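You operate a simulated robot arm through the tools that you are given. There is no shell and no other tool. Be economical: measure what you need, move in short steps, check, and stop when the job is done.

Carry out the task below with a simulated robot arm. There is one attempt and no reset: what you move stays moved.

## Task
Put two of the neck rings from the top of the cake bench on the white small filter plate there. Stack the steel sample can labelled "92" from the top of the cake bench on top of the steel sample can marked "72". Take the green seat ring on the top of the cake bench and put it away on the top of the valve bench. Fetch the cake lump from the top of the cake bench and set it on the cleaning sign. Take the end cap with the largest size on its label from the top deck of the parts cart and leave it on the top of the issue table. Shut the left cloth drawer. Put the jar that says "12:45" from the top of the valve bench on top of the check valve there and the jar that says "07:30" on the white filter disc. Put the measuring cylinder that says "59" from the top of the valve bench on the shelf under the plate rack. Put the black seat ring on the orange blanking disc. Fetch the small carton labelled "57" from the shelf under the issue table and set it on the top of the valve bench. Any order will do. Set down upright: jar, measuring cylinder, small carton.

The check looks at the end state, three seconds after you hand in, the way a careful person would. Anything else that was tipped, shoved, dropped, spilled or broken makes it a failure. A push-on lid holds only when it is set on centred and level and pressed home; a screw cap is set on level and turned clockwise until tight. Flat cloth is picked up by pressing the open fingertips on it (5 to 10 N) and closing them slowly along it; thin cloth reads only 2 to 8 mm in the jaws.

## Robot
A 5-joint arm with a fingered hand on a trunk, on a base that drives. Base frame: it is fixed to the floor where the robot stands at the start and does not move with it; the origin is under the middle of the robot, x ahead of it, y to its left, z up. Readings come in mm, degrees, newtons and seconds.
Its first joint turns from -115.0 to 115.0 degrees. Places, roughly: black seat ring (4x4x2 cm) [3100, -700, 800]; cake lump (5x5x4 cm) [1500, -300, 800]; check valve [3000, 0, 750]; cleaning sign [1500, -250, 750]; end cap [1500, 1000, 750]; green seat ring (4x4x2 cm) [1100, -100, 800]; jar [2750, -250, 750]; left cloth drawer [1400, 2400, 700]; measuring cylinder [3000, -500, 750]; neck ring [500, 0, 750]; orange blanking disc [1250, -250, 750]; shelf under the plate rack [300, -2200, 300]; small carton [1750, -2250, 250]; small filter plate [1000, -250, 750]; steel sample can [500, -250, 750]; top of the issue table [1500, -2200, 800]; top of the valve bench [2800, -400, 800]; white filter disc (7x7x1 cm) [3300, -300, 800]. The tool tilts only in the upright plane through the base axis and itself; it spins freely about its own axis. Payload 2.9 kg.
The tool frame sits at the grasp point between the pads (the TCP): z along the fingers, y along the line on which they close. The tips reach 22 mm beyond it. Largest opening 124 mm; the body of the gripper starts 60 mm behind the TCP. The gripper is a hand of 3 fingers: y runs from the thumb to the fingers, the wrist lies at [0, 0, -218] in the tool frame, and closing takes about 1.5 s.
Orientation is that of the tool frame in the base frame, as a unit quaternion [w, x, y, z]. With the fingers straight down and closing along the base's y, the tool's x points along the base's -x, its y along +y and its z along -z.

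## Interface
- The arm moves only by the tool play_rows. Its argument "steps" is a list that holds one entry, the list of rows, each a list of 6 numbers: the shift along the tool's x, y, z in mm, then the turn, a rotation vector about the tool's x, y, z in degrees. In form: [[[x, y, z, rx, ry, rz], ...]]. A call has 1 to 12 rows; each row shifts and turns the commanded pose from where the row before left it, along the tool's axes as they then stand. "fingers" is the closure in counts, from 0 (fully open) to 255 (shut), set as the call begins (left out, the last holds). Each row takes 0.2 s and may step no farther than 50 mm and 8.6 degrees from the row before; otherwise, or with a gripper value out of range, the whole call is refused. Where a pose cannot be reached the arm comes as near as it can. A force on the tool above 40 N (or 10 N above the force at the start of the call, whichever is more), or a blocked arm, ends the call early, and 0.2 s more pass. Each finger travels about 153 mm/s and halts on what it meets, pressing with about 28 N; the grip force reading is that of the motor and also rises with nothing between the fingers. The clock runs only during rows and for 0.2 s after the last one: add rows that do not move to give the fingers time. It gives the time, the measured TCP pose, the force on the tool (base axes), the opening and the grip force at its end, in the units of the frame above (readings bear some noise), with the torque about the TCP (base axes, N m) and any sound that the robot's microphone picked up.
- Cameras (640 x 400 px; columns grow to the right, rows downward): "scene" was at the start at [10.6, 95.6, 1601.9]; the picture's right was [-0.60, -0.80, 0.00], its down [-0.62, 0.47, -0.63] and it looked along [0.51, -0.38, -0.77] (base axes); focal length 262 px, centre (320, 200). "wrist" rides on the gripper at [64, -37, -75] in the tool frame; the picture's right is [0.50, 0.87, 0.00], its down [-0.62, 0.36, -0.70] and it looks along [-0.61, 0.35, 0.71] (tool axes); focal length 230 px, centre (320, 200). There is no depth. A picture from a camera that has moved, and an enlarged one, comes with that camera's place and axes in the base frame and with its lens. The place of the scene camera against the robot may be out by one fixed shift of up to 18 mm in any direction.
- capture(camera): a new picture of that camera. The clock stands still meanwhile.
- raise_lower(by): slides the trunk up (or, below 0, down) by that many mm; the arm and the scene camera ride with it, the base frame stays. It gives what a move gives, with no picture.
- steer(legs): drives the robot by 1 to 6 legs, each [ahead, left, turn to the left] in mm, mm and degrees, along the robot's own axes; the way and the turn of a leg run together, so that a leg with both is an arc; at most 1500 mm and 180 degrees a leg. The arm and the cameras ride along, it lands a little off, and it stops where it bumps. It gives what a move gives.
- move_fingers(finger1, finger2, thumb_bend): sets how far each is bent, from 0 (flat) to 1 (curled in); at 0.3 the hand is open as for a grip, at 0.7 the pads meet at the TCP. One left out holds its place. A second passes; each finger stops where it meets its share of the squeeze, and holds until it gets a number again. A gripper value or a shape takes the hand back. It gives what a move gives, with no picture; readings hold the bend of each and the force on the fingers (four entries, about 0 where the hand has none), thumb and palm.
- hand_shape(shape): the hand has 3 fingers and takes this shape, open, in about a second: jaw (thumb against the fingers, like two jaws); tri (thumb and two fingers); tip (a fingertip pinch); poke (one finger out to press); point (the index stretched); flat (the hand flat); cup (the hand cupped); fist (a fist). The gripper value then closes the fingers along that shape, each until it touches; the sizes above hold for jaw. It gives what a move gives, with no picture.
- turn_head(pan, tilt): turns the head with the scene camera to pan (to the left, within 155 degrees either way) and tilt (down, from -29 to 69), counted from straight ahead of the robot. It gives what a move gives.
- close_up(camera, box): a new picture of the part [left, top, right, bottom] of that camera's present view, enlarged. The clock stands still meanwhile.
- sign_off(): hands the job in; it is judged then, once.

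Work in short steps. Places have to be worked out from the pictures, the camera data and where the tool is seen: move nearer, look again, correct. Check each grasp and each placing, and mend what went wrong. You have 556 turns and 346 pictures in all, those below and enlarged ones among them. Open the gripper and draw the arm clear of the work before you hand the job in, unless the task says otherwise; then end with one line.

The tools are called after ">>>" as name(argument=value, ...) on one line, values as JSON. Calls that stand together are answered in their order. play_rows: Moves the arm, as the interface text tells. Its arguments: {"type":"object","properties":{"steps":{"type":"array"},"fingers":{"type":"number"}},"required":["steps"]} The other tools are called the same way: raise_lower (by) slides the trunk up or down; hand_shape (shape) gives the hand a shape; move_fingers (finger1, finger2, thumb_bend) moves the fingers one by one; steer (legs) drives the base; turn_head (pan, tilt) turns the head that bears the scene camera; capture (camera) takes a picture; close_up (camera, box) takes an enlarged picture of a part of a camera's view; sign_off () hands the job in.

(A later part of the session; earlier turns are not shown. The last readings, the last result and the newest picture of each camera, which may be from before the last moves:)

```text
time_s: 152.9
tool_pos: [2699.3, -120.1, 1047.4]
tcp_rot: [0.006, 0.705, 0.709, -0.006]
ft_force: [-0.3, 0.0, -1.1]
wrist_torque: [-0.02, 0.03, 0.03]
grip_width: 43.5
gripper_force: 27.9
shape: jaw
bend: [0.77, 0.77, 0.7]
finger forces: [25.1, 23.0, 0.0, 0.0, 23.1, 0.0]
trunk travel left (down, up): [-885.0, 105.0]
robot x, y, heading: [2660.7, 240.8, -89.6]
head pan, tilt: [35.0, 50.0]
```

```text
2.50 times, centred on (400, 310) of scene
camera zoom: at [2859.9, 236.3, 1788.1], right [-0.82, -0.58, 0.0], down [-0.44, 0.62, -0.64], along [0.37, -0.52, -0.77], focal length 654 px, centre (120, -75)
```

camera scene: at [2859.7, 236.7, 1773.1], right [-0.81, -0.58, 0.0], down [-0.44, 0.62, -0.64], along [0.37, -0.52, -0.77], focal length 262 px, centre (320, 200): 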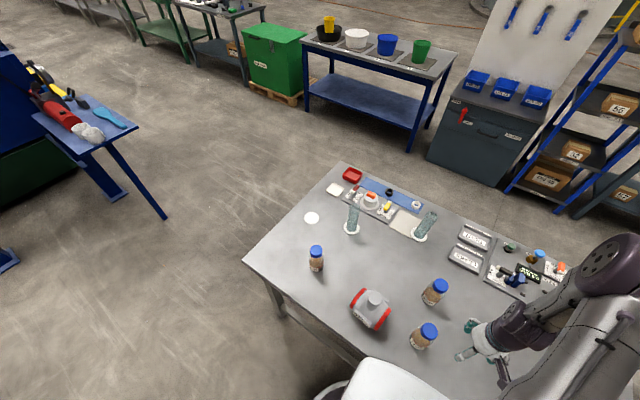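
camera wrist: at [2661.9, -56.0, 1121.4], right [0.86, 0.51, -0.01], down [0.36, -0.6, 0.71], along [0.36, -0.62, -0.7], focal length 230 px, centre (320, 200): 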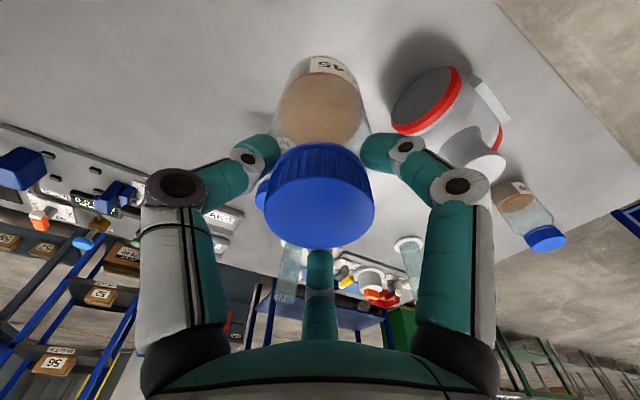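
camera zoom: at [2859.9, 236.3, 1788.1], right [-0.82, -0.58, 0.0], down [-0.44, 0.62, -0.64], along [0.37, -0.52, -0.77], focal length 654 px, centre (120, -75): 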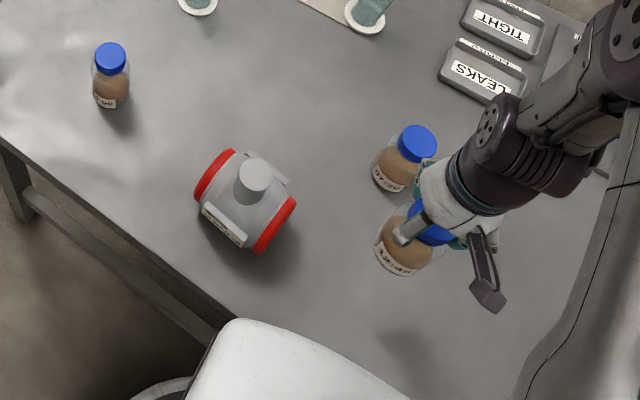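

The valve's top flange is near (2883,-100), z≈925. Raise another 90 and drive 175 along +x so the jar comes beside it, then measure again.

>>> raise_lower(by=90)

>>> steer(legs=[[0, 150, -0.4]])

>>> capture(camera="wrist")

>>> turn_head(pan=0, tilt=45)

>>> capture(camera="scene")

```text
time_s: 154.1
tool_pos: [2700.0, -120.8, 1138.4]
tcp_rot: [0.007, 0.705, 0.709, -0.005]
ft_force: [-0.1, -0.2, -1.9]
wrist_torque: [0.01, 0.0, 0.0]
grip_width: 43.3
gripper_force: 27.9
shape: jaw
bend: [0.77, 0.77, 0.7]
finger forces: [25.0, 23.2, 0.0, 0.0, 23.1, 0.0]
trunk travel left (down, up): [-975.0, 15.0]
robot x, y, heading: [2660.6, 244.1, -89.5]
head pan, tilt: [35.0, 50.0]
```

```text
time_s: 155.5
tool_pos: [2847.3, -120.3, 1138.8]
tcp_rot: [0.008, 0.708, 0.706, -0.004]
ft_force: [-0.2, 0.2, -1.9]
wrist_torque: [0.02, 0.03, -0.04]
grip_width: 43.4
gripper_force: 27.7
shape: jaw
bend: [0.77, 0.77, 0.7]
finger forces: [25.0, 23.1, 0.0, 0.1, 23.1, 0.0]
trunk travel left (down, up): [-975.0, 15.0]
robot x, y, heading: [2811.4, 240.9, -89.9]
head pan, tilt: [35.0, 50.0]
```

```text
263 pictures are left
camera wrist: at [2809.2, -55.6, 1211.5], right [0.87, 0.5, -0.01], down [0.35, -0.61, 0.71], along [0.35, -0.62, -0.7], focal length 230 px, centre (320, 200)
```

wrist: 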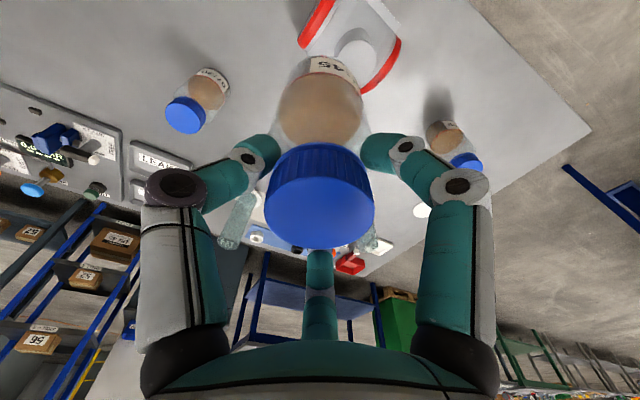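

```text
time_s: 156.5
tool_pos: [2847.9, -121.2, 1139.8]
tcp_rot: [0.008, 0.708, 0.706, -0.005]
ft_force: [0.2, -0.7, -0.7]
wrist_torque: [0.0, -0.01, -0.02]
grip_width: 43.5
gripper_force: 27.5
shape: jaw
bend: [0.77, 0.77, 0.7]
finger forces: [25.1, 23.0, 0.0, 0.0, 23.1, 0.0]
trunk travel left (down, up): [-975.0, 15.0]
robot x, y, heading: [2814.7, 237.7, -90.0]
head pan, tilt: [0.0, 45.0]
```

```text
262 pictures are left
camera scene: at [2967.0, 217.0, 1885.1], right [-1.0, 0.0, 0.0], down [0.0, 0.71, -0.71], along [0.0, -0.71, -0.71], focal length 262 px, centre (320, 200)
```

scene: 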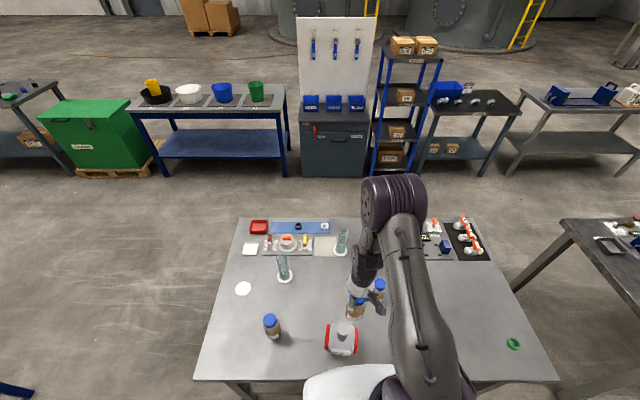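

>>> close_up(camera="wrist", box=[270, 0, 430, 100])

>>> close_up(camera="scene", box=[290, 260, 410, 370])

```text
4.00 times, centred on (350, 50) of wrist
camera zoom: at [2810.7, -55.6, 1211.5], right [0.87, 0.5, -0.01], down [0.35, -0.61, 0.71], along [0.35, -0.62, -0.7], focal length 920 px, centre (200, 800)
```

zoom: 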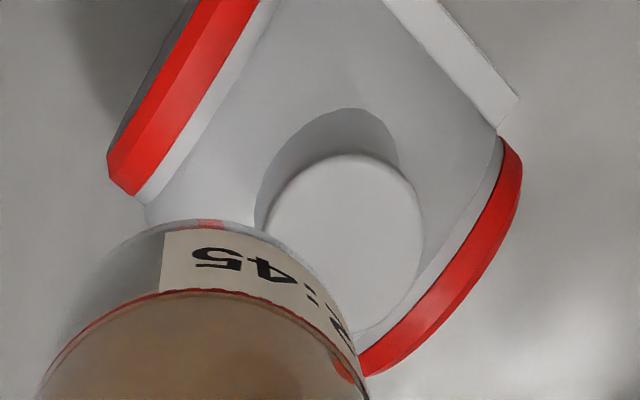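

```text
3.64 times, centred on (350, 315) of scene
camera zoom: at [2967.0, 217.0, 1885.1], right [-1.0, 0.0, 0.0], down [0.0, 0.71, -0.71], along [0.0, -0.71, -0.71], focal length 951 px, centre (211, -218)
```

zoom: 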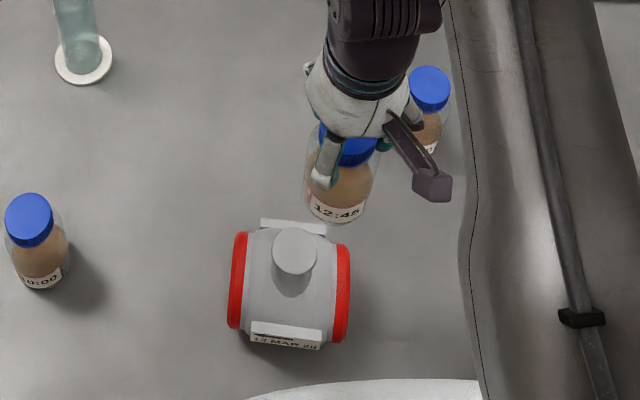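

Flange centre is about (2880.5,-99), z≈929, dia 43. Shift over it, lower 50 and check from both cameras.

>>> play_rows(steps=[[[11, 16, 0, 0, 0, 0], [11, 17, 0, 0, 0, 0], [0, 0, 0, 0, 0, 0]]])

>>> raise_lower(by=-50)

>>> close_up(camera="wrist", box=[220, 0, 420, 150])

>>> close_up(camera="scene", box=[290, 260, 410, 370])

```text
time_s: 157.3
tool_pos: [2881.1, -98.6, 1138.7]
tcp_rot: [0.008, 0.708, 0.707, -0.004]
ft_force: [-0.9, -0.5, -1.9]
wrist_torque: [0.0, 0.0, 0.0]
grip_width: 43.3
gripper_force: 28.0
shape: jaw
bend: [0.77, 0.77, 0.7]
finger forces: [25.0, 23.0, 0.1, 0.0, 23.0, 0.0]
trunk travel left (down, up): [-975.0, 15.0]
robot x, y, heading: [2810.8, 242.3, -90.0]
head pan, tilt: [0.0, 45.0]
```

```text
time_s: 158.2
tool_pos: [2880.5, -98.6, 1088.9]
tcp_rot: [0.007, 0.708, 0.706, -0.005]
ft_force: [0.2, 1.0, -0.6]
wrist_torque: [0.0, 0.02, -0.01]
grip_width: 43.2
gripper_force: 28.1
shape: jaw
bend: [0.77, 0.77, 0.7]
finger forces: [25.1, 23.0, 0.1, 0.0, 23.0, 0.1]
trunk travel left (down, up): [-925.0, 65.0]
robot x, y, heading: [2812.9, 244.2, -90.2]
head pan, tilt: [0.0, 45.0]
```

```text
2.67 times, centred on (320, 75) of wrist
camera zoom: at [2843.7, -33.1, 1162.2], right [0.87, 0.5, -0.01], down [0.35, -0.61, 0.71], along [0.35, -0.62, -0.7], focal length 614 px, centre (320, 533)
```

zoom: 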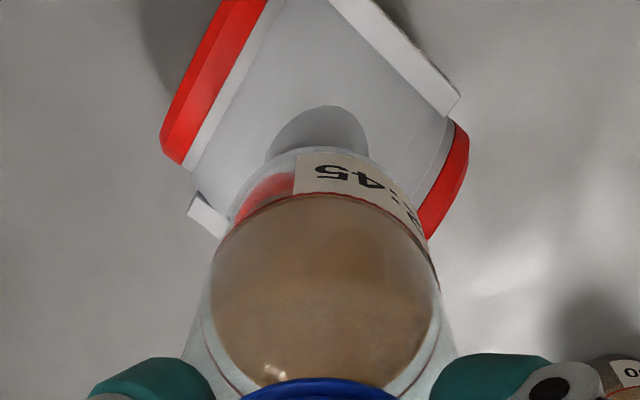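

```text
3.64 times, centred on (350, 315) of scene
camera zoom: at [2967.7, 217.2, 1835.0], right [-1.0, 0.0, 0.0], down [0.0, 0.71, -0.71], along [0.0, -0.71, -0.71], focal length 951 px, centre (211, -218)
```

zoom: 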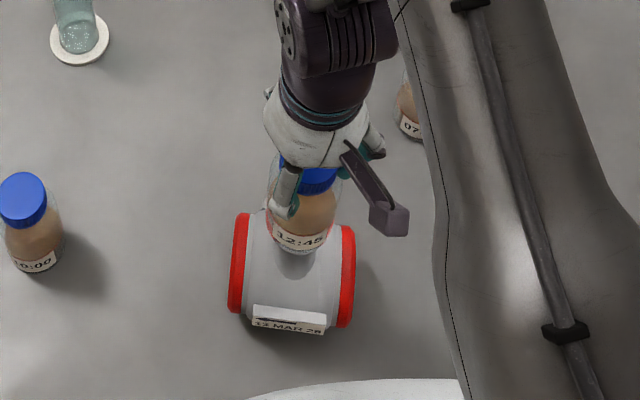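

Aligned within a couple of mm by both cameras. Lower 26, then in fine steps.

>>> raise_lower(by=-24)

>>> play_rows(steps=[[[0, 0, 2, 0, 0, 0], [0, 0, 2, 0, 0, 0], [0, 0, 0, 0, 0, 0]]])

>>> close_up(camera="scene", box=[310, 280, 380, 350])

```text
time_s: 158.9
tool_pos: [2880.9, -98.1, 1065.1]
tcp_rot: [0.008, 0.707, 0.707, -0.005]
ft_force: [-0.3, 1.0, -0.7]
wrist_torque: [-0.03, -0.03, 0.02]
grip_width: 43.4
gripper_force: 28.0
shape: jaw
bend: [0.77, 0.77, 0.7]
finger forces: [25.1, 23.0, 0.1, 0.1, 23.0, 0.1]
trunk travel left (down, up): [-901.0, 89.0]
robot x, y, heading: [2816.0, 240.1, -90.2]
head pan, tilt: [0.0, 45.0]
```

```text
time_s: 159.8
tool_pos: [2880.8, -98.4, 1060.3]
tcp_rot: [0.008, 0.708, 0.706, -0.005]
ft_force: [0.0, -0.8, -1.2]
wrist_torque: [0.0, 0.02, -0.05]
grip_width: 43.2
gripper_force: 27.9
shape: jaw
bend: [0.77, 0.77, 0.7]
finger forces: [25.0, 23.0, 0.0, 0.0, 23.0, 0.1]
trunk travel left (down, up): [-901.0, 89.0]
robot x, y, heading: [2811.0, 242.8, -89.9]
head pan, tilt: [0.0, 45.0]
```

```text
5.71 times, centred on (345, 315) of scene
camera zoom: at [2967.7, 217.0, 1811.0], right [-1.0, 0.0, 0.0], down [0.0, 0.71, -0.71], along [0.0, -0.71, -0.71], focal length 1494 px, centre (177, -457)
```

zoom: 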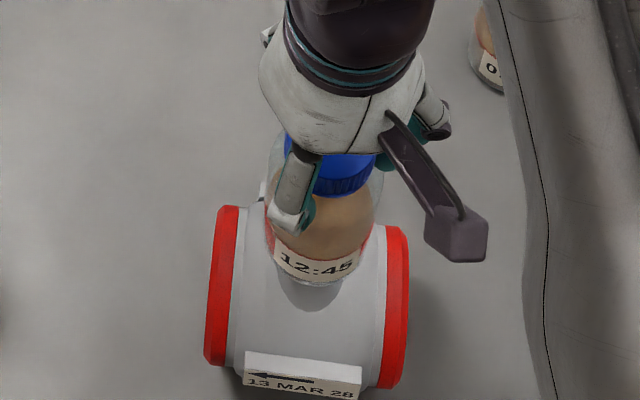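

>>> play_rows(steps=[[[0, 0, 2, 0, 0, 0], [0, 0, 2, 0, 0, 0], [0, 0, 0, 0, 0, 0]]])

```text
time_s: 160.6
tool_pos: [2881.8, -96.9, 1056.4]
tcp_rot: [0.007, 0.707, 0.707, -0.005]
ft_force: [-0.4, 0.6, -1.3]
wrist_torque: [-0.01, 0.04, 0.0]
grip_width: 43.3
gripper_force: 28.5
shape: jaw
bend: [0.77, 0.77, 0.7]
finger forces: [25.0, 23.0, 0.1, 0.1, 23.0, 0.0]
trunk travel left (down, up): [-901.0, 89.0]
robot x, y, heading: [2812.9, 242.4, -90.0]
head pan, tilt: [0.0, 45.0]
```

>>> play_rows(steps=[[[0, 0, 2, 0, 0, 0], [0, 0, 1, 0, 0, 0], [0, 0, 0, 0, 0, 0]]])

>>> capture(camera="wrist")

```text
time_s: 161.3
tool_pos: [2880.5, -98.4, 1053.7]
tcp_rot: [0.008, 0.708, 0.707, -0.005]
ft_force: [0.8, -1.0, 17.1]
wrist_torque: [0.21, 0.05, -0.01]
grip_width: 43.2
gripper_force: 28.0
shape: jaw
bend: [0.77, 0.77, 0.7]
finger forces: [28.6, 23.5, 0.1, 0.0, 25.1, 0.1]
trunk travel left (down, up): [-901.0, 89.0]
robot x, y, heading: [2809.4, 238.7, -90.3]
head pan, tilt: [0.0, 45.0]
```

```text
256 pictures are left
camera wrist: at [2844.0, -32.8, 1127.4], right [0.87, 0.5, -0.01], down [0.35, -0.6, 0.71], along [0.35, -0.62, -0.7], focal length 230 px, centre (320, 200)
```

wrist: 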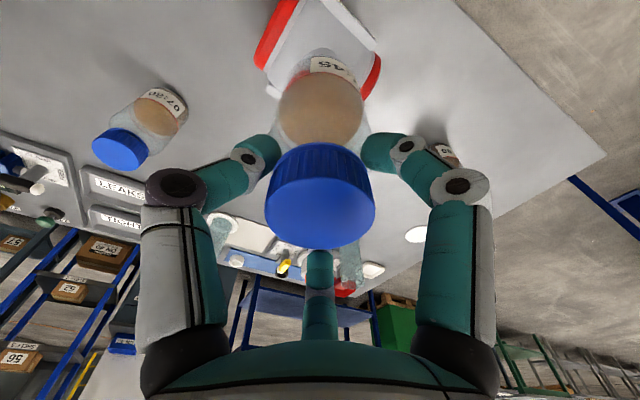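

Contact exactly at the predicted height. Ease up 1 mm, open the fingers only a little, and check before leaving.

>>> play_rows(steps=[[[0, 0, -1, 0, 0, 0], [0, 0, 0, 0, 0, 0]]])

>>> play_rows(steps=[[[0, 0, 0, 0, 0, 0], [0, 0, 0, 0, 0, 0], [0, 0, 0, 0, 0, 0]]], fingers=110)

>>> close_up(camera="scene", box=[310, 270, 390, 350])

```text
time_s: 161.9
tool_pos: [2880.7, -97.4, 1053.1]
tcp_rot: [0.007, 0.707, 0.707, -0.005]
ft_force: [1.1, -1.2, 7.6]
wrist_torque: [0.07, -0.02, 0.0]
grip_width: 43.0
gripper_force: 27.3
shape: jaw
bend: [0.77, 0.77, 0.7]
finger forces: [27.0, 23.4, 0.0, 0.0, 24.0, 0.0]
trunk travel left (down, up): [-901.0, 89.0]
robot x, y, heading: [2816.3, 244.0, -90.1]
head pan, tilt: [0.0, 45.0]
```

```text
time_s: 162.8
tool_pos: [2881.7, -99.4, 1053.2]
tcp_rot: [0.008, 0.708, 0.707, -0.005]
ft_force: [-0.6, 0.1, 0.2]
wrist_torque: [0.0, 0.0, 0.05]
grip_width: 69.8
gripper_force: 0.0
shape: jaw
bend: [0.34, 0.34, 0.7]
finger forces: [0.0, 0.1, 0.0, 0.0, 0.0, 0.1]
trunk travel left (down, up): [-901.0, 89.0]
robot x, y, heading: [2811.5, 242.0, -90.1]
head pan, tilt: [0.0, 45.0]
```

```text
5.00 times, centred on (350, 310) of scene
camera zoom: at [2967.6, 217.3, 1811.0], right [-1.0, 0.0, 0.0], down [0.0, 0.71, -0.71], along [0.0, -0.71, -0.71], focal length 1307 px, centre (170, -350)
```

zoom: 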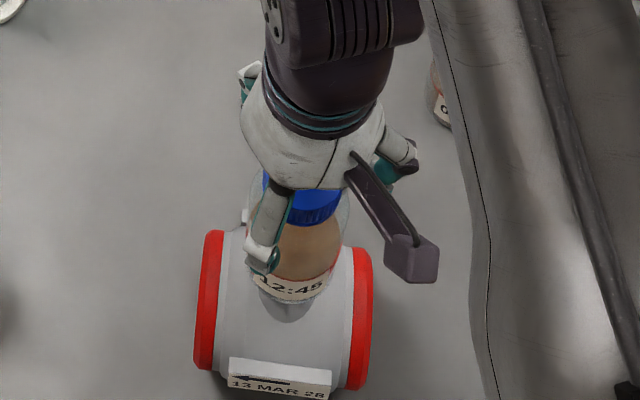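

The jar stands. Raise 85 and look from the wrist.

>>> raise_lower(by=85)

>>> capture(camera="wrist")

```text
time_s: 164.0
tool_pos: [2881.3, -98.6, 1138.8]
tcp_rot: [0.007, 0.707, 0.707, -0.004]
ft_force: [-0.2, -0.6, 0.3]
wrist_torque: [-0.03, -0.01, 0.01]
grip_width: 70.2
gripper_force: 0.0
shape: jaw
bend: [0.34, 0.34, 0.7]
finger forces: [0.0, 0.0, 0.1, 0.1, 0.0, 0.1]
trunk travel left (down, up): [-986.0, 4.0]
robot x, y, heading: [2810.5, 238.6, -90.2]
head pan, tilt: [0.0, 45.0]
```

```text
254 pictures are left
camera wrist: at [2844.0, -33.3, 1212.6], right [0.87, 0.5, -0.01], down [0.35, -0.61, 0.71], along [0.35, -0.62, -0.7], focal length 230 px, centre (320, 200)
```

wrist: 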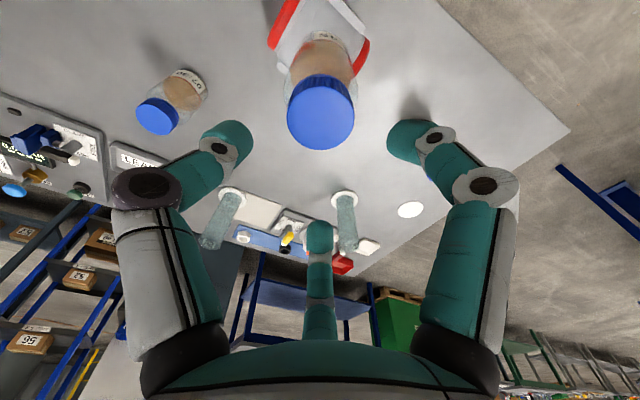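

Jar 12:45 stands on the check valve. Now jar 07:30, near (2718,-280): drive back 90 in −x and stretch toward it at this height.

>>> steer(legs=[[0, -90, 0]])

>>> play_rows(steps=[[[-40, -15, 0, 0, 0, 0], [-40, -20, 0, 0, 0, 0], [-40, -20, 0, 0, 0, 0], [-40, -15, 0, 0, 0, 0], [-15, 0, 0, 0, 0, 0], [0, 0, 0, 0, 0, 0]]], fingers=60)

>>> capture(camera="wrist")

```text
time_s: 165.1
tool_pos: [2791.7, -98.0, 1138.7]
tcp_rot: [0.007, 0.709, 0.705, -0.005]
ft_force: [0.0, 0.2, -0.5]
wrist_torque: [0.03, -0.03, 0.03]
grip_width: 70.2
gripper_force: 0.0
shape: jaw
bend: [0.34, 0.34, 0.7]
finger forces: [0.0, 0.0, 0.0, 0.1, 0.0, 0.0]
trunk travel left (down, up): [-986.0, 4.0]
robot x, y, heading: [2724.1, 243.5, -90.2]
head pan, tilt: [0.0, 45.0]
```

```text
time_s: 166.5
tool_pos: [2720.3, -271.4, 1143.2]
tcp_rot: [0.006, 0.708, 0.706, -0.006]
ft_force: [-0.1, 0.6, -0.6]
wrist_torque: [0.02, 0.01, 0.03]
grip_width: 94.6
gripper_force: 0.0
shape: jaw
bend: [0.27, 0.27, 0.53]
finger forces: [0.2, 0.0, 0.0, 0.1, 0.0, 0.0]
trunk travel left (down, up): [-986.0, 4.0]
robot x, y, heading: [2721.9, 244.3, -90.2]
head pan, tilt: [0.0, 45.0]
```

```text
253 pictures are left
camera wrist: at [2682.9, -206.2, 1216.7], right [0.87, 0.5, -0.01], down [0.35, -0.61, 0.71], along [0.35, -0.62, -0.7], focal length 230 px, centre (320, 200)
```

wrist: 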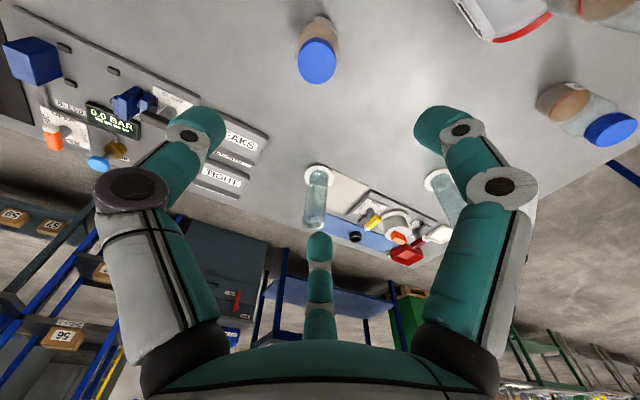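

>>> play_rows(steps=[[[-7, -1.5, 0, 0, 0, 0], [0, 0, 0, 0, 0, 0]]])

>>> raise_lower(by=-188)

>>> capture(camera="wrist")

```text
time_s: 167.1
tool_pos: [2718.6, -278.4, 1143.8]
tcp_rot: [0.006, 0.708, 0.706, -0.006]
ft_force: [0.7, 0.0, 0.5]
wrist_torque: [-0.03, 0.01, 0.02]
grip_width: 94.6
gripper_force: 0.0
shape: jaw
bend: [0.27, 0.27, 0.53]
finger forces: [0.1, 0.0, 0.0, 0.0, 0.0, 0.1]
trunk travel left (down, up): [-986.0, 4.0]
robot x, y, heading: [2724.6, 242.1, -90.1]
head pan, tilt: [0.0, 45.0]
```

```text
time_s: 169.1
tool_pos: [2718.2, -279.3, 955.7]
tcp_rot: [0.006, 0.708, 0.706, -0.006]
ft_force: [-0.6, 0.5, -0.7]
wrist_torque: [-0.01, -0.01, -0.03]
grip_width: 94.6
gripper_force: 0.2
shape: jaw
bend: [0.27, 0.27, 0.53]
finger forces: [0.0, 0.0, 0.0, 0.0, 0.1, 0.0]
trunk travel left (down, up): [-798.0, 192.0]
robot x, y, heading: [2721.1, 241.9, -90.1]
head pan, tilt: [0.0, 45.0]
```

```text
252 pictures are left
camera wrist: at [2681.2, -214.1, 1028.8], right [0.87, 0.5, -0.01], down [0.35, -0.61, 0.71], along [0.35, -0.62, -0.7], focal length 230 px, centre (320, 200)
```

wrist: 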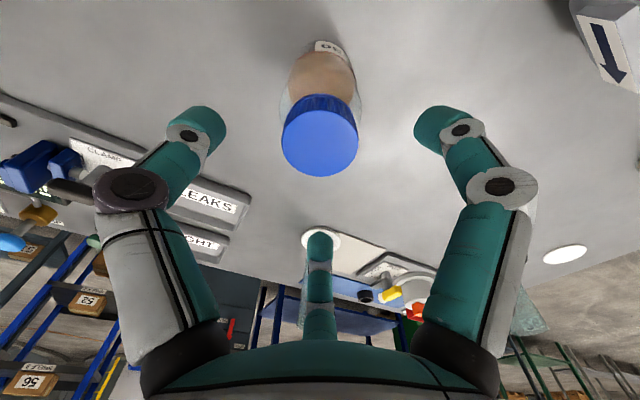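

Centred again. Lower 57 and grip the cap.

>>> raise_lower(by=-57)

>>> play_rows(steps=[[[0, 0, 0, 0, 0, 0], [0, 0, 0, 0, 0, 0], [0, 0, 0, 0, 0, 0], [0, 0, 0, 0, 0, 0], [0, 0, 0, 0, 0, 0], [0, 0, 0, 0, 0, 0]]], fingers=255)

>>> raise_lower(by=120)

>>> capture(camera="wrist")

```text
time_s: 170.1
tool_pos: [2718.2, -278.8, 897.3]
tcp_rot: [0.007, 0.708, 0.706, -0.007]
ft_force: [-0.1, 0.0, -0.4]
wrist_torque: [0.01, 0.03, -0.01]
grip_width: 94.5
gripper_force: 0.1
shape: jaw
bend: [0.27, 0.27, 0.53]
finger forces: [0.0, 0.1, 0.1, 0.0, 0.0, 0.0]
trunk travel left (down, up): [-741.0, 249.0]
robot x, y, heading: [2722.6, 244.9, -90.1]
head pan, tilt: [0.0, 45.0]
```

```text
time_s: 171.5
tool_pos: [2718.7, -279.4, 897.8]
tcp_rot: [0.006, 0.709, 0.706, -0.006]
ft_force: [-0.7, -0.8, 3.6]
wrist_torque: [-0.03, 0.04, -0.04]
grip_width: 42.6
gripper_force: 28.1
shape: jaw
bend: [0.77, 0.77, 0.7]
finger forces: [25.0, 23.9, 0.0, 0.0, 24.0, 0.0]
trunk travel left (down, up): [-741.0, 249.0]
robot x, y, heading: [2722.4, 237.2, -90.3]
head pan, tilt: [0.0, 45.0]
```

```text
time_s: 173.0
tool_pos: [2717.9, -278.8, 1017.1]
tcp_rot: [0.006, 0.708, 0.706, -0.006]
ft_force: [0.1, -0.4, -1.3]
wrist_torque: [0.02, 0.04, -0.02]
grip_width: 42.6
gripper_force: 28.2
shape: jaw
bend: [0.77, 0.77, 0.7]
finger forces: [24.7, 23.7, 0.0, 0.1, 23.5, 0.0]
trunk travel left (down, up): [-861.0, 129.0]
robot x, y, heading: [2721.5, 244.0, -90.1]
head pan, tilt: [0.0, 45.0]
```

```text
251 pictures are left
camera wrist: at [2681.2, -214.3, 1091.6], right [0.87, 0.5, -0.01], down [0.35, -0.61, 0.71], along [0.35, -0.62, -0.7], focal length 230 px, centre (320, 200)
```

wrist: 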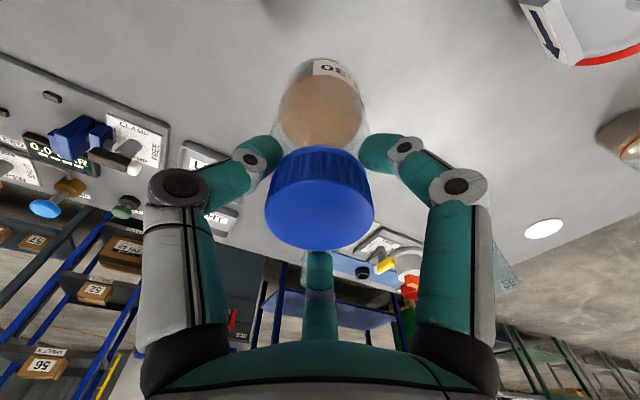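

Held. Raise another 100 for clearance and drive along +x toward the filter disc near (3312,-325).

>>> raise_lower(by=110)

>>> steer(legs=[[0, 300, 0.2], [0, 230, 0]])

>>> capture(camera="wrist")

>>> capture(camera="scene")

```text
time_s: 174.4
tool_pos: [2718.1, -279.4, 1127.8]
tcp_rot: [0.005, 0.708, 0.706, -0.006]
ft_force: [-0.6, 0.8, -2.5]
wrist_torque: [-0.02, -0.01, 0.0]
grip_width: 42.8
gripper_force: 28.1
shape: jaw
bend: [0.77, 0.77, 0.7]
finger forces: [24.6, 23.7, 0.0, 0.0, 23.5, 0.1]
trunk travel left (down, up): [-971.0, 19.0]
robot x, y, heading: [2724.5, 244.9, -90.6]
head pan, tilt: [0.0, 45.0]
```

```text
time_s: 177.8
tool_pos: [3247.9, -280.7, 1127.9]
tcp_rot: [0.006, 0.708, 0.707, -0.005]
ft_force: [0.7, 0.5, -2.7]
wrist_torque: [0.01, -0.03, -0.01]
grip_width: 42.6
gripper_force: 27.6
shape: jaw
bend: [0.77, 0.77, 0.7]
finger forces: [24.6, 23.7, 0.1, 0.0, 23.5, 0.0]
trunk travel left (down, up): [-971.0, 19.0]
robot x, y, heading: [3253.1, 243.2, -90.3]
head pan, tilt: [0.0, 45.0]
```

```text
250 pictures are left
camera wrist: at [3211.6, -215.9, 1201.6], right [0.87, 0.5, -0.01], down [0.36, -0.61, 0.71], along [0.35, -0.62, -0.7], focal length 230 px, centre (320, 200)
```

wrist: 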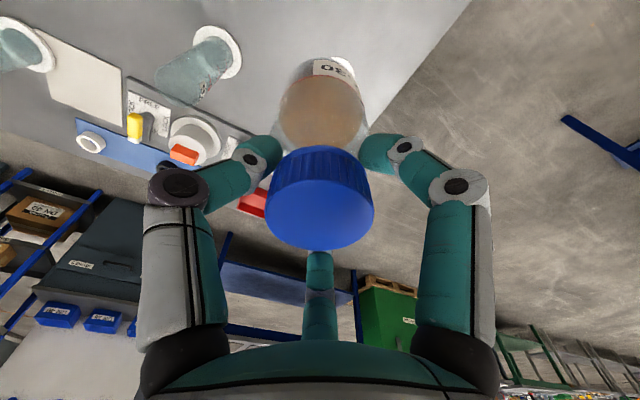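

```text
249 pictures are left
camera scene: at [3406.0, 215.8, 1881.1], right [-1.0, 0.0, 0.0], down [0.0, 0.71, -0.71], along [0.0, -0.71, -0.71], focal length 262 px, centre (320, 200)
```

scene: 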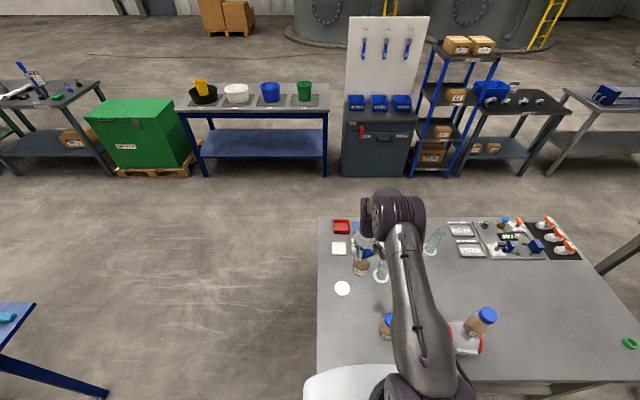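

>>> close_up(camera="wrist", box=[270, 30, 400, 110])

>>> close_up(camera="scene", box=[320, 210, 460, 350])

```text
4.92 times, centred on (335, 70) of wrist
camera zoom: at [3211.6, -215.9, 1201.6], right [0.87, 0.5, -0.01], down [0.36, -0.61, 0.71], along [0.35, -0.62, -0.7], focal length 1133 px, centre (246, 840)
```

zoom: 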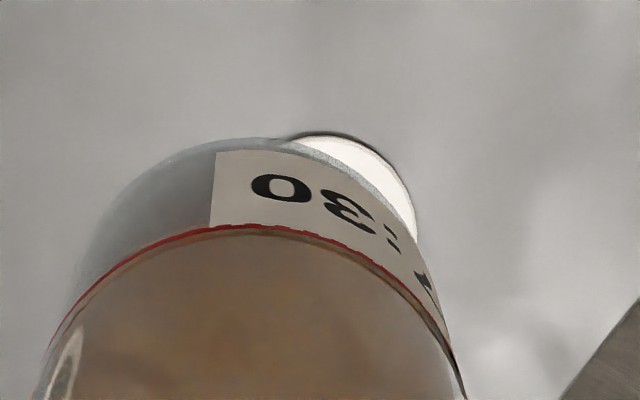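

```text
2.86 times, centred on (390, 280) of scene
camera zoom: at [3406.0, 215.8, 1881.1], right [-1.0, 0.0, 0.0], down [0.0, 0.71, -0.71], along [0.0, -0.71, -0.71], focal length 747 px, centre (120, -29)
```

zoom: 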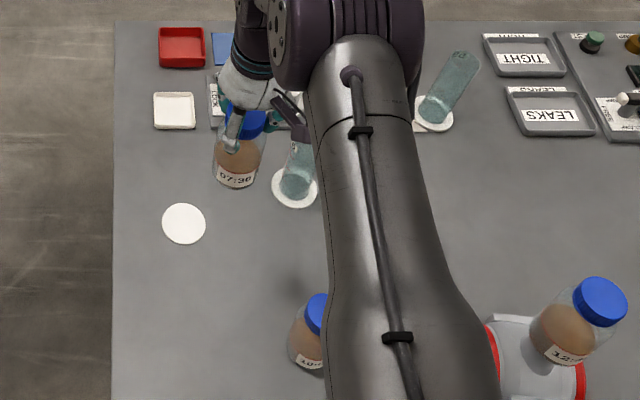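

Disc centre is about (3298,-320). I drive 50 more in +x and 18 ahead to shorten the reach, then extend.

>>> steer(legs=[[18, 48, 0.3]])

>>> capture(camera="wrist")

```text
time_s: 178.7
tool_pos: [3266.5, -289.1, 1127.4]
tcp_rot: [0.005, 0.713, 0.701, -0.006]
ft_force: [-0.1, -0.3, -0.6]
wrist_torque: [-0.01, 0.02, 0.0]
grip_width: 42.7
gripper_force: 27.7
shape: jaw
bend: [0.77, 0.77, 0.7]
finger forces: [24.7, 23.7, 0.0, 0.0, 23.7, 0.0]
trunk travel left (down, up): [-971.0, 19.0]
robot x, y, heading: [3278.9, 233.1, -90.8]
head pan, tilt: [0.0, 45.0]
stopped in leg 1: the robot was blocked; the commanded pose is now the measured one
```

```text
246 pictures are left
camera wrist: at [3231.1, -222.1, 1200.9], right [0.87, 0.49, -0.01], down [0.35, -0.61, 0.71], along [0.34, -0.62, -0.7], focal length 230 px, centre (320, 200)
```

wrist: 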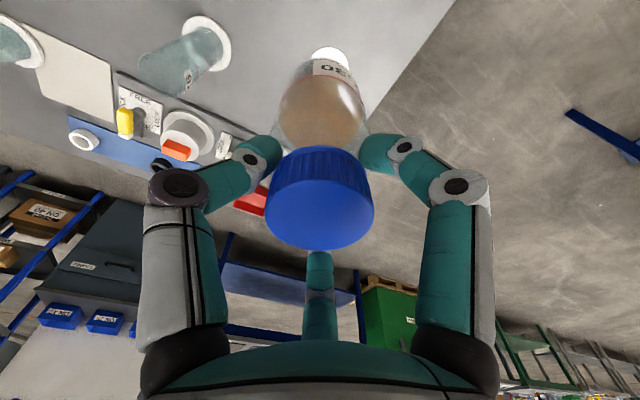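

Bumped the leg foot; back off 8 mm, then extend the arm toward the disc.

>>> steer(legs=[[-4, -8, 0]])

>>> play_rows(steps=[[[-10, 13, 0, 0, 0, 0], [-10, 13, 0, 0, 0, 0], [-10, 12, 0, 0, 0, 0], [0, 0, 0, 0, 0, 0]]])

>>> capture(camera="wrist")

>>> capture(camera="scene")

```text
time_s: 179.5
tool_pos: [3260.2, -283.6, 1127.5]
tcp_rot: [0.005, 0.713, 0.701, -0.007]
ft_force: [0.8, 0.0, -1.4]
wrist_torque: [-0.01, 0.01, -0.01]
grip_width: 42.9
gripper_force: 28.0
shape: jaw
bend: [0.77, 0.77, 0.7]
finger forces: [24.6, 23.7, 0.0, 0.0, 23.7, 0.1]
trunk travel left (down, up): [-971.0, 19.0]
robot x, y, heading: [3270.7, 233.7, -90.9]
head pan, tilt: [0.0, 45.0]
```

```text
time_s: 180.5
tool_pos: [3296.3, -313.7, 1127.5]
tcp_rot: [0.006, 0.713, 0.701, -0.004]
ft_force: [-0.2, 0.6, -1.2]
wrist_torque: [-0.03, -0.02, -0.01]
grip_width: 42.6
gripper_force: 27.7
shape: jaw
bend: [0.77, 0.77, 0.7]
finger forces: [24.4, 23.5, 0.0, 0.1, 23.6, 0.0]
trunk travel left (down, up): [-971.0, 19.0]
robot x, y, heading: [3271.4, 241.1, -90.9]
head pan, tilt: [0.0, 45.0]
```

```text
245 pictures are left
camera wrist: at [3260.1, -247.6, 1202.1], right [0.87, 0.49, -0.01], down [0.35, -0.61, 0.71], along [0.34, -0.62, -0.7], focal length 230 px, centre (320, 200)
```

wrist: 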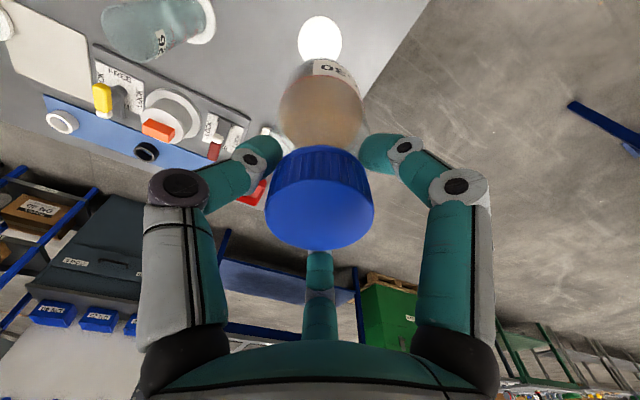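

```text
244 pictures are left
camera scene: at [3423.9, 211.5, 1881.0], right [-1.0, 0.02, 0.0], down [0.01, 0.71, -0.71], along [-0.01, -0.71, -0.71], focal length 262 px, centre (320, 200)
```

scene: 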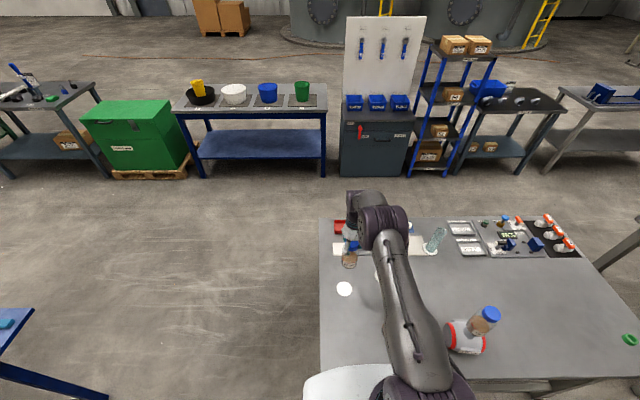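

The disc is right beneath, at (3294,-316). Lower 170 and recheck alignment.

>>> raise_lower(by=-150)

>>> capture(camera="wrist")

```text
time_s: 182.2
tool_pos: [3296.2, -312.5, 979.2]
tcp_rot: [0.005, 0.713, 0.701, -0.006]
ft_force: [0.7, 0.0, -1.4]
wrist_torque: [-0.02, 0.01, -0.01]
grip_width: 42.5
gripper_force: 27.5
shape: jaw
bend: [0.77, 0.77, 0.7]
finger forces: [24.4, 23.6, 0.0, 0.0, 23.6, 0.0]
trunk travel left (down, up): [-821.0, 169.0]
robot x, y, heading: [3270.2, 242.3, -91.1]
head pan, tilt: [0.0, 45.0]
```

```text
243 pictures are left
camera wrist: at [3259.8, -247.4, 1052.2], right [0.87, 0.49, -0.01], down [0.35, -0.61, 0.71], along [0.34, -0.62, -0.7], focal length 230 px, centre (320, 200)
```

wrist: 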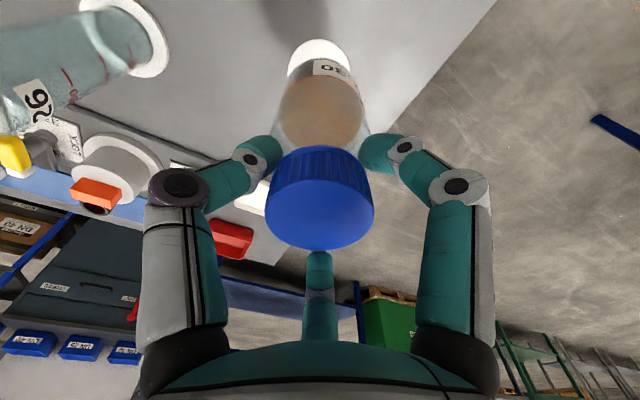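

>>> play_rows(steps=[[[-4.5, 2.5, 0, 0, 0, 0], [0, 0, 0, 0, 0, 0]]])

>>> raise_lower(by=-58)

>>> close_up(camera="scene", box=[310, 220, 420, 330])

>>> capture(camera="wrist")

```text
time_s: 182.8
tool_pos: [3297.8, -317.7, 978.7]
tcp_rot: [0.007, 0.713, 0.701, -0.006]
ft_force: [0.6, 0.3, -1.3]
wrist_torque: [0.02, 0.01, 0.0]
grip_width: 42.6
gripper_force: 28.5
shape: jaw
bend: [0.77, 0.77, 0.7]
finger forces: [24.4, 23.6, 0.0, 0.0, 23.7, 0.0]
trunk travel left (down, up): [-821.0, 169.0]
robot x, y, heading: [3272.2, 234.4, -90.9]
head pan, tilt: [0.0, 45.0]
```

```text
time_s: 183.8
tool_pos: [3297.9, -317.7, 920.3]
tcp_rot: [0.006, 0.713, 0.701, -0.006]
ft_force: [0.5, -0.8, -2.0]
wrist_torque: [-0.02, -0.01, 0.0]
grip_width: 43.0
gripper_force: 28.1
shape: jaw
bend: [0.77, 0.77, 0.7]
finger forces: [24.4, 23.5, 0.0, 0.1, 23.7, 0.0]
trunk travel left (down, up): [-763.0, 227.0]
robot x, y, heading: [3270.0, 241.5, -91.0]
head pan, tilt: [0.0, 45.0]
```

```text
3.64 times, centred on (365, 275) of scene
camera zoom: at [3423.7, 211.7, 1673.0], right [-1.0, 0.02, 0.0], down [0.01, 0.71, -0.71], along [-0.01, -0.71, -0.71], focal length 951 px, centre (156, -73)
```

zoom: 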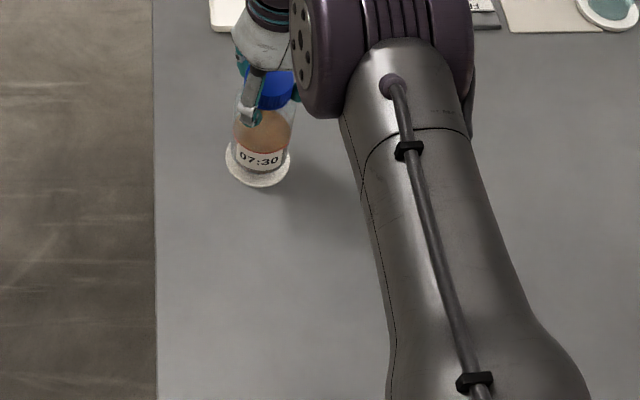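

```text
241 pictures are left
camera wrist: at [3262.3, -252.3, 994.0], right [0.87, 0.49, -0.01], down [0.35, -0.61, 0.71], along [0.34, -0.63, -0.7], focal length 230 px, centre (320, 200)
```

wrist: 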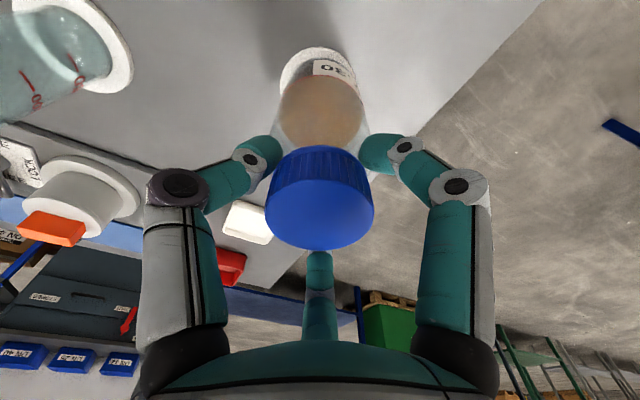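

Nearly centred; add 2 mm in +x and descend gently.

>>> play_rows(steps=[[[0, 2, 3, 0, 0, 0], [0, 0, 3, 0, 0, 0], [0, 0, 2, 0, 0, 0], [0, 0, 2, 0, 0, 0], [0, 0, 0, 0, 0, 0]]])

```text
time_s: 185.0
tool_pos: [3301.2, -317.0, 909.3]
tcp_rot: [0.006, 0.713, 0.701, -0.005]
ft_force: [0.3, 0.5, -1.6]
wrist_torque: [0.0, -0.02, 0.0]
grip_width: 42.4
gripper_force: 28.5
shape: jaw
bend: [0.77, 0.77, 0.7]
finger forces: [24.3, 23.6, 0.0, 0.1, 23.6, 0.0]
trunk travel left (down, up): [-763.0, 227.0]
robot x, y, heading: [3267.2, 242.3, -91.0]
head pan, tilt: [0.0, 45.0]
```

>>> play_rows(steps=[[[0, 0, 2, 0, 0, 0], [0, 0, 1, 0, 0, 0], [0, 0, 0, 0, 0, 0]]])

```text
time_s: 185.8
tool_pos: [3300.1, -317.8, 907.6]
tcp_rot: [0.007, 0.712, 0.702, -0.005]
ft_force: [0.1, -0.4, -1.2]
wrist_torque: [-0.03, -0.05, -0.03]
grip_width: 42.5
gripper_force: 28.9
shape: jaw
bend: [0.77, 0.77, 0.7]
finger forces: [24.4, 23.6, 0.0, 0.0, 23.5, 0.0]
trunk travel left (down, up): [-763.0, 227.0]
robot x, y, heading: [3269.5, 240.1, -91.1]
head pan, tilt: [0.0, 45.0]
```

>>> play_rows(steps=[[[0, 0, 2, 0, 0, 0], [0, 0, 1, 0, 0, 0], [0, 0, 0, 0, 0, 0]]])

```text
time_s: 186.6
tool_pos: [3300.4, -318.7, 905.0]
tcp_rot: [0.007, 0.713, 0.701, -0.004]
ft_force: [-0.3, -0.3, -1.1]
wrist_torque: [-0.01, 0.01, -0.02]
grip_width: 42.4
gripper_force: 27.9
shape: jaw
bend: [0.77, 0.77, 0.7]
finger forces: [24.2, 23.6, 0.0, 0.0, 23.5, 0.0]
trunk travel left (down, up): [-763.0, 227.0]
robot x, y, heading: [3269.9, 239.6, -91.2]
head pan, tilt: [0.0, 45.0]
```

>>> play_rows(steps=[[[0, 0, 2, 0, 0, 0], [0, 0, 1, 0, 0, 0], [0, 0, 0, 0, 0, 0]]])

```text
time_s: 187.4
tool_pos: [3301.0, -318.6, 902.8]
tcp_rot: [0.008, 0.713, 0.701, -0.006]
ft_force: [0.0, -0.3, 7.2]
wrist_torque: [0.08, 0.11, 0.03]
grip_width: 42.8
gripper_force: 28.2
shape: jaw
bend: [0.77, 0.77, 0.7]
finger forces: [25.3, 23.8, 0.0, 0.0, 24.8, 0.0]
trunk travel left (down, up): [-763.0, 227.0]
robot x, y, heading: [3272.0, 240.8, -90.9]
head pan, tilt: [0.0, 45.0]
```

Contact with 7 N. Open and lift away.

>>> play_rows(steps=[[[0, 0, 0, 0, 0, 0], [0, 0, 0, 0, 0, 0], [0, 0, 0, 0, 0, 0]]], fingers=110)

>>> raise_lower(by=225)

>>> capture(camera="wrist")

>>> close_up(camera="scene", box=[310, 210, 530, 370])

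```text
time_s: 188.2
tool_pos: [3300.2, -317.8, 900.9]
tcp_rot: [0.006, 0.713, 0.701, -0.005]
ft_force: [-0.1, 0.3, 1.2]
wrist_torque: [0.03, -0.02, -0.02]
grip_width: 70.0
gripper_force: 0.1
shape: jaw
bend: [0.34, 0.34, 0.7]
finger forces: [0.1, 0.0, 0.0, 0.0, 0.0, 0.0]
trunk travel left (down, up): [-763.0, 227.0]
robot x, y, heading: [3269.3, 240.7, -90.7]
head pan, tilt: [0.0, 45.0]
```

```text
time_s: 190.6
tool_pos: [3300.8, -318.0, 1125.7]
tcp_rot: [0.007, 0.713, 0.701, -0.006]
ft_force: [0.6, 0.0, 0.2]
wrist_torque: [-0.01, 0.01, 0.0]
grip_width: 70.0
gripper_force: 0.1
shape: jaw
bend: [0.34, 0.34, 0.7]
finger forces: [0.0, 0.1, 0.0, 0.0, 0.0, 0.0]
trunk travel left (down, up): [-988.0, 2.0]
robot x, y, heading: [3268.8, 240.7, -91.0]
head pan, tilt: [0.0, 45.0]
```

```text
240 pictures are left
camera wrist: at [3264.5, -252.9, 1199.8], right [0.87, 0.49, -0.01], down [0.35, -0.61, 0.71], along [0.34, -0.62, -0.7], focal length 230 px, centre (320, 200)
```

wrist: 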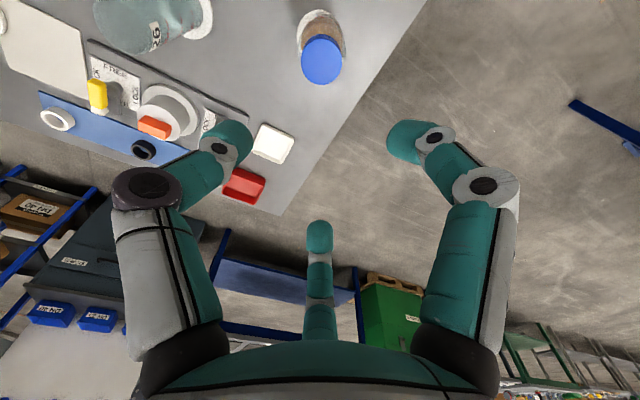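

```text
2.50 times, centred on (420, 290) of scene
camera zoom: at [3423.8, 211.7, 1898.0], right [-1.0, 0.02, 0.0], down [0.01, 0.71, -0.71], along [-0.01, -0.71, -0.71], focal length 654 px, centre (70, -25)
```

zoom: 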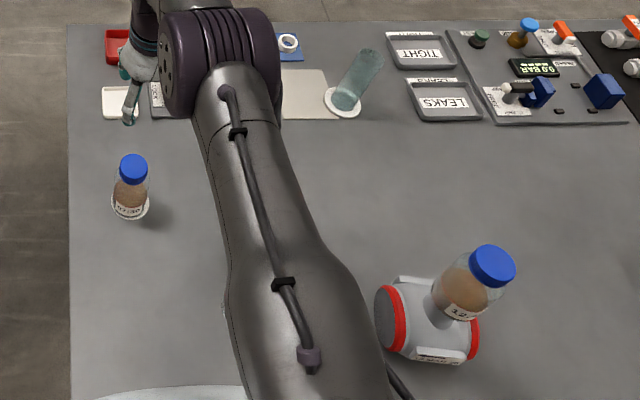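

Both jars are placed. Next the bench's right side (cylinder 59, black ring): retract the arm and go round the far end.

>>> play_rows(steps=[[[40, 0, 0, 0, 0, 0], [40, 0, 0, 0, 0, 0], [40, 0, 0, 0, 0, 0], [40, 0, 0, 0, 0, 0], [0, 0, 0, 0, 0, 0]]])

>>> steer(legs=[[-20, 0, 0.9], [0, 570, 0], [1270, 0, 0], [0, 0, 180]])

>>> turn_head(pan=30, tilt=45)

>>> capture(camera="scene")

```text
time_s: 191.8
tool_pos: [3304.3, -159.2, 1121.8]
tcp_rot: [0.007, 0.713, 0.701, -0.006]
ft_force: [0.5, -0.5, 0.0]
wrist_torque: [0.05, -0.01, 0.0]
grip_width: 70.4
gripper_force: 0.1
shape: jaw
bend: [0.34, 0.34, 0.7]
finger forces: [0.0, 0.0, 0.0, 0.0, 0.0, 0.0]
trunk travel left (down, up): [-988.0, 2.0]
robot x, y, heading: [3270.4, 238.3, -91.1]
head pan, tilt: [0.0, 45.0]
```

```text
time_s: 208.6
tool_pos: [3791.9, -625.4, 1123.7]
tcp_rot: [0.005, -0.681, 0.733, 0.007]
ft_force: [-0.8, -0.6, 0.4]
wrist_torque: [0.03, -0.03, 0.0]
grip_width: 69.9
gripper_force: 0.0
shape: jaw
bend: [0.34, 0.34, 0.7]
finger forces: [0.1, 0.0, 0.1, 0.1, 0.0, 0.1]
trunk travel left (down, up): [-988.0, 2.0]
robot x, y, heading: [3805.0, -1028.4, 85.8]
head pan, tilt: [0.0, 45.0]
```

```text
time_s: 209.6
tool_pos: [3792.5, -626.5, 1122.4]
tcp_rot: [0.006, -0.682, 0.732, 0.007]
ft_force: [0.3, 0.1, -0.2]
wrist_torque: [0.0, -0.03, 0.01]
grip_width: 70.1
gripper_force: 0.0
shape: jaw
bend: [0.34, 0.34, 0.7]
finger forces: [0.0, 0.0, 0.0, 0.1, 0.0, 0.0]
trunk travel left (down, up): [-988.0, 2.0]
robot x, y, heading: [3805.9, -1027.8, 85.8]
head pan, tilt: [30.0, 45.0]
```

```text
238 pictures are left
camera scene: at [3631.4, -1004.5, 1898.1], right [0.9, 0.44, 0.0], down [0.31, -0.64, -0.71], along [-0.31, 0.64, -0.71], focal length 262 px, centre (320, 200)
```

scene: 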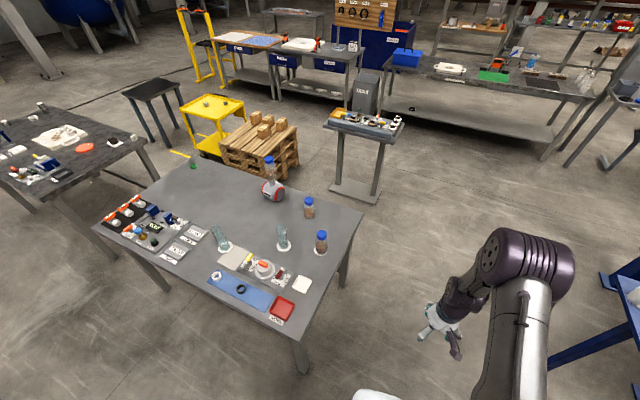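

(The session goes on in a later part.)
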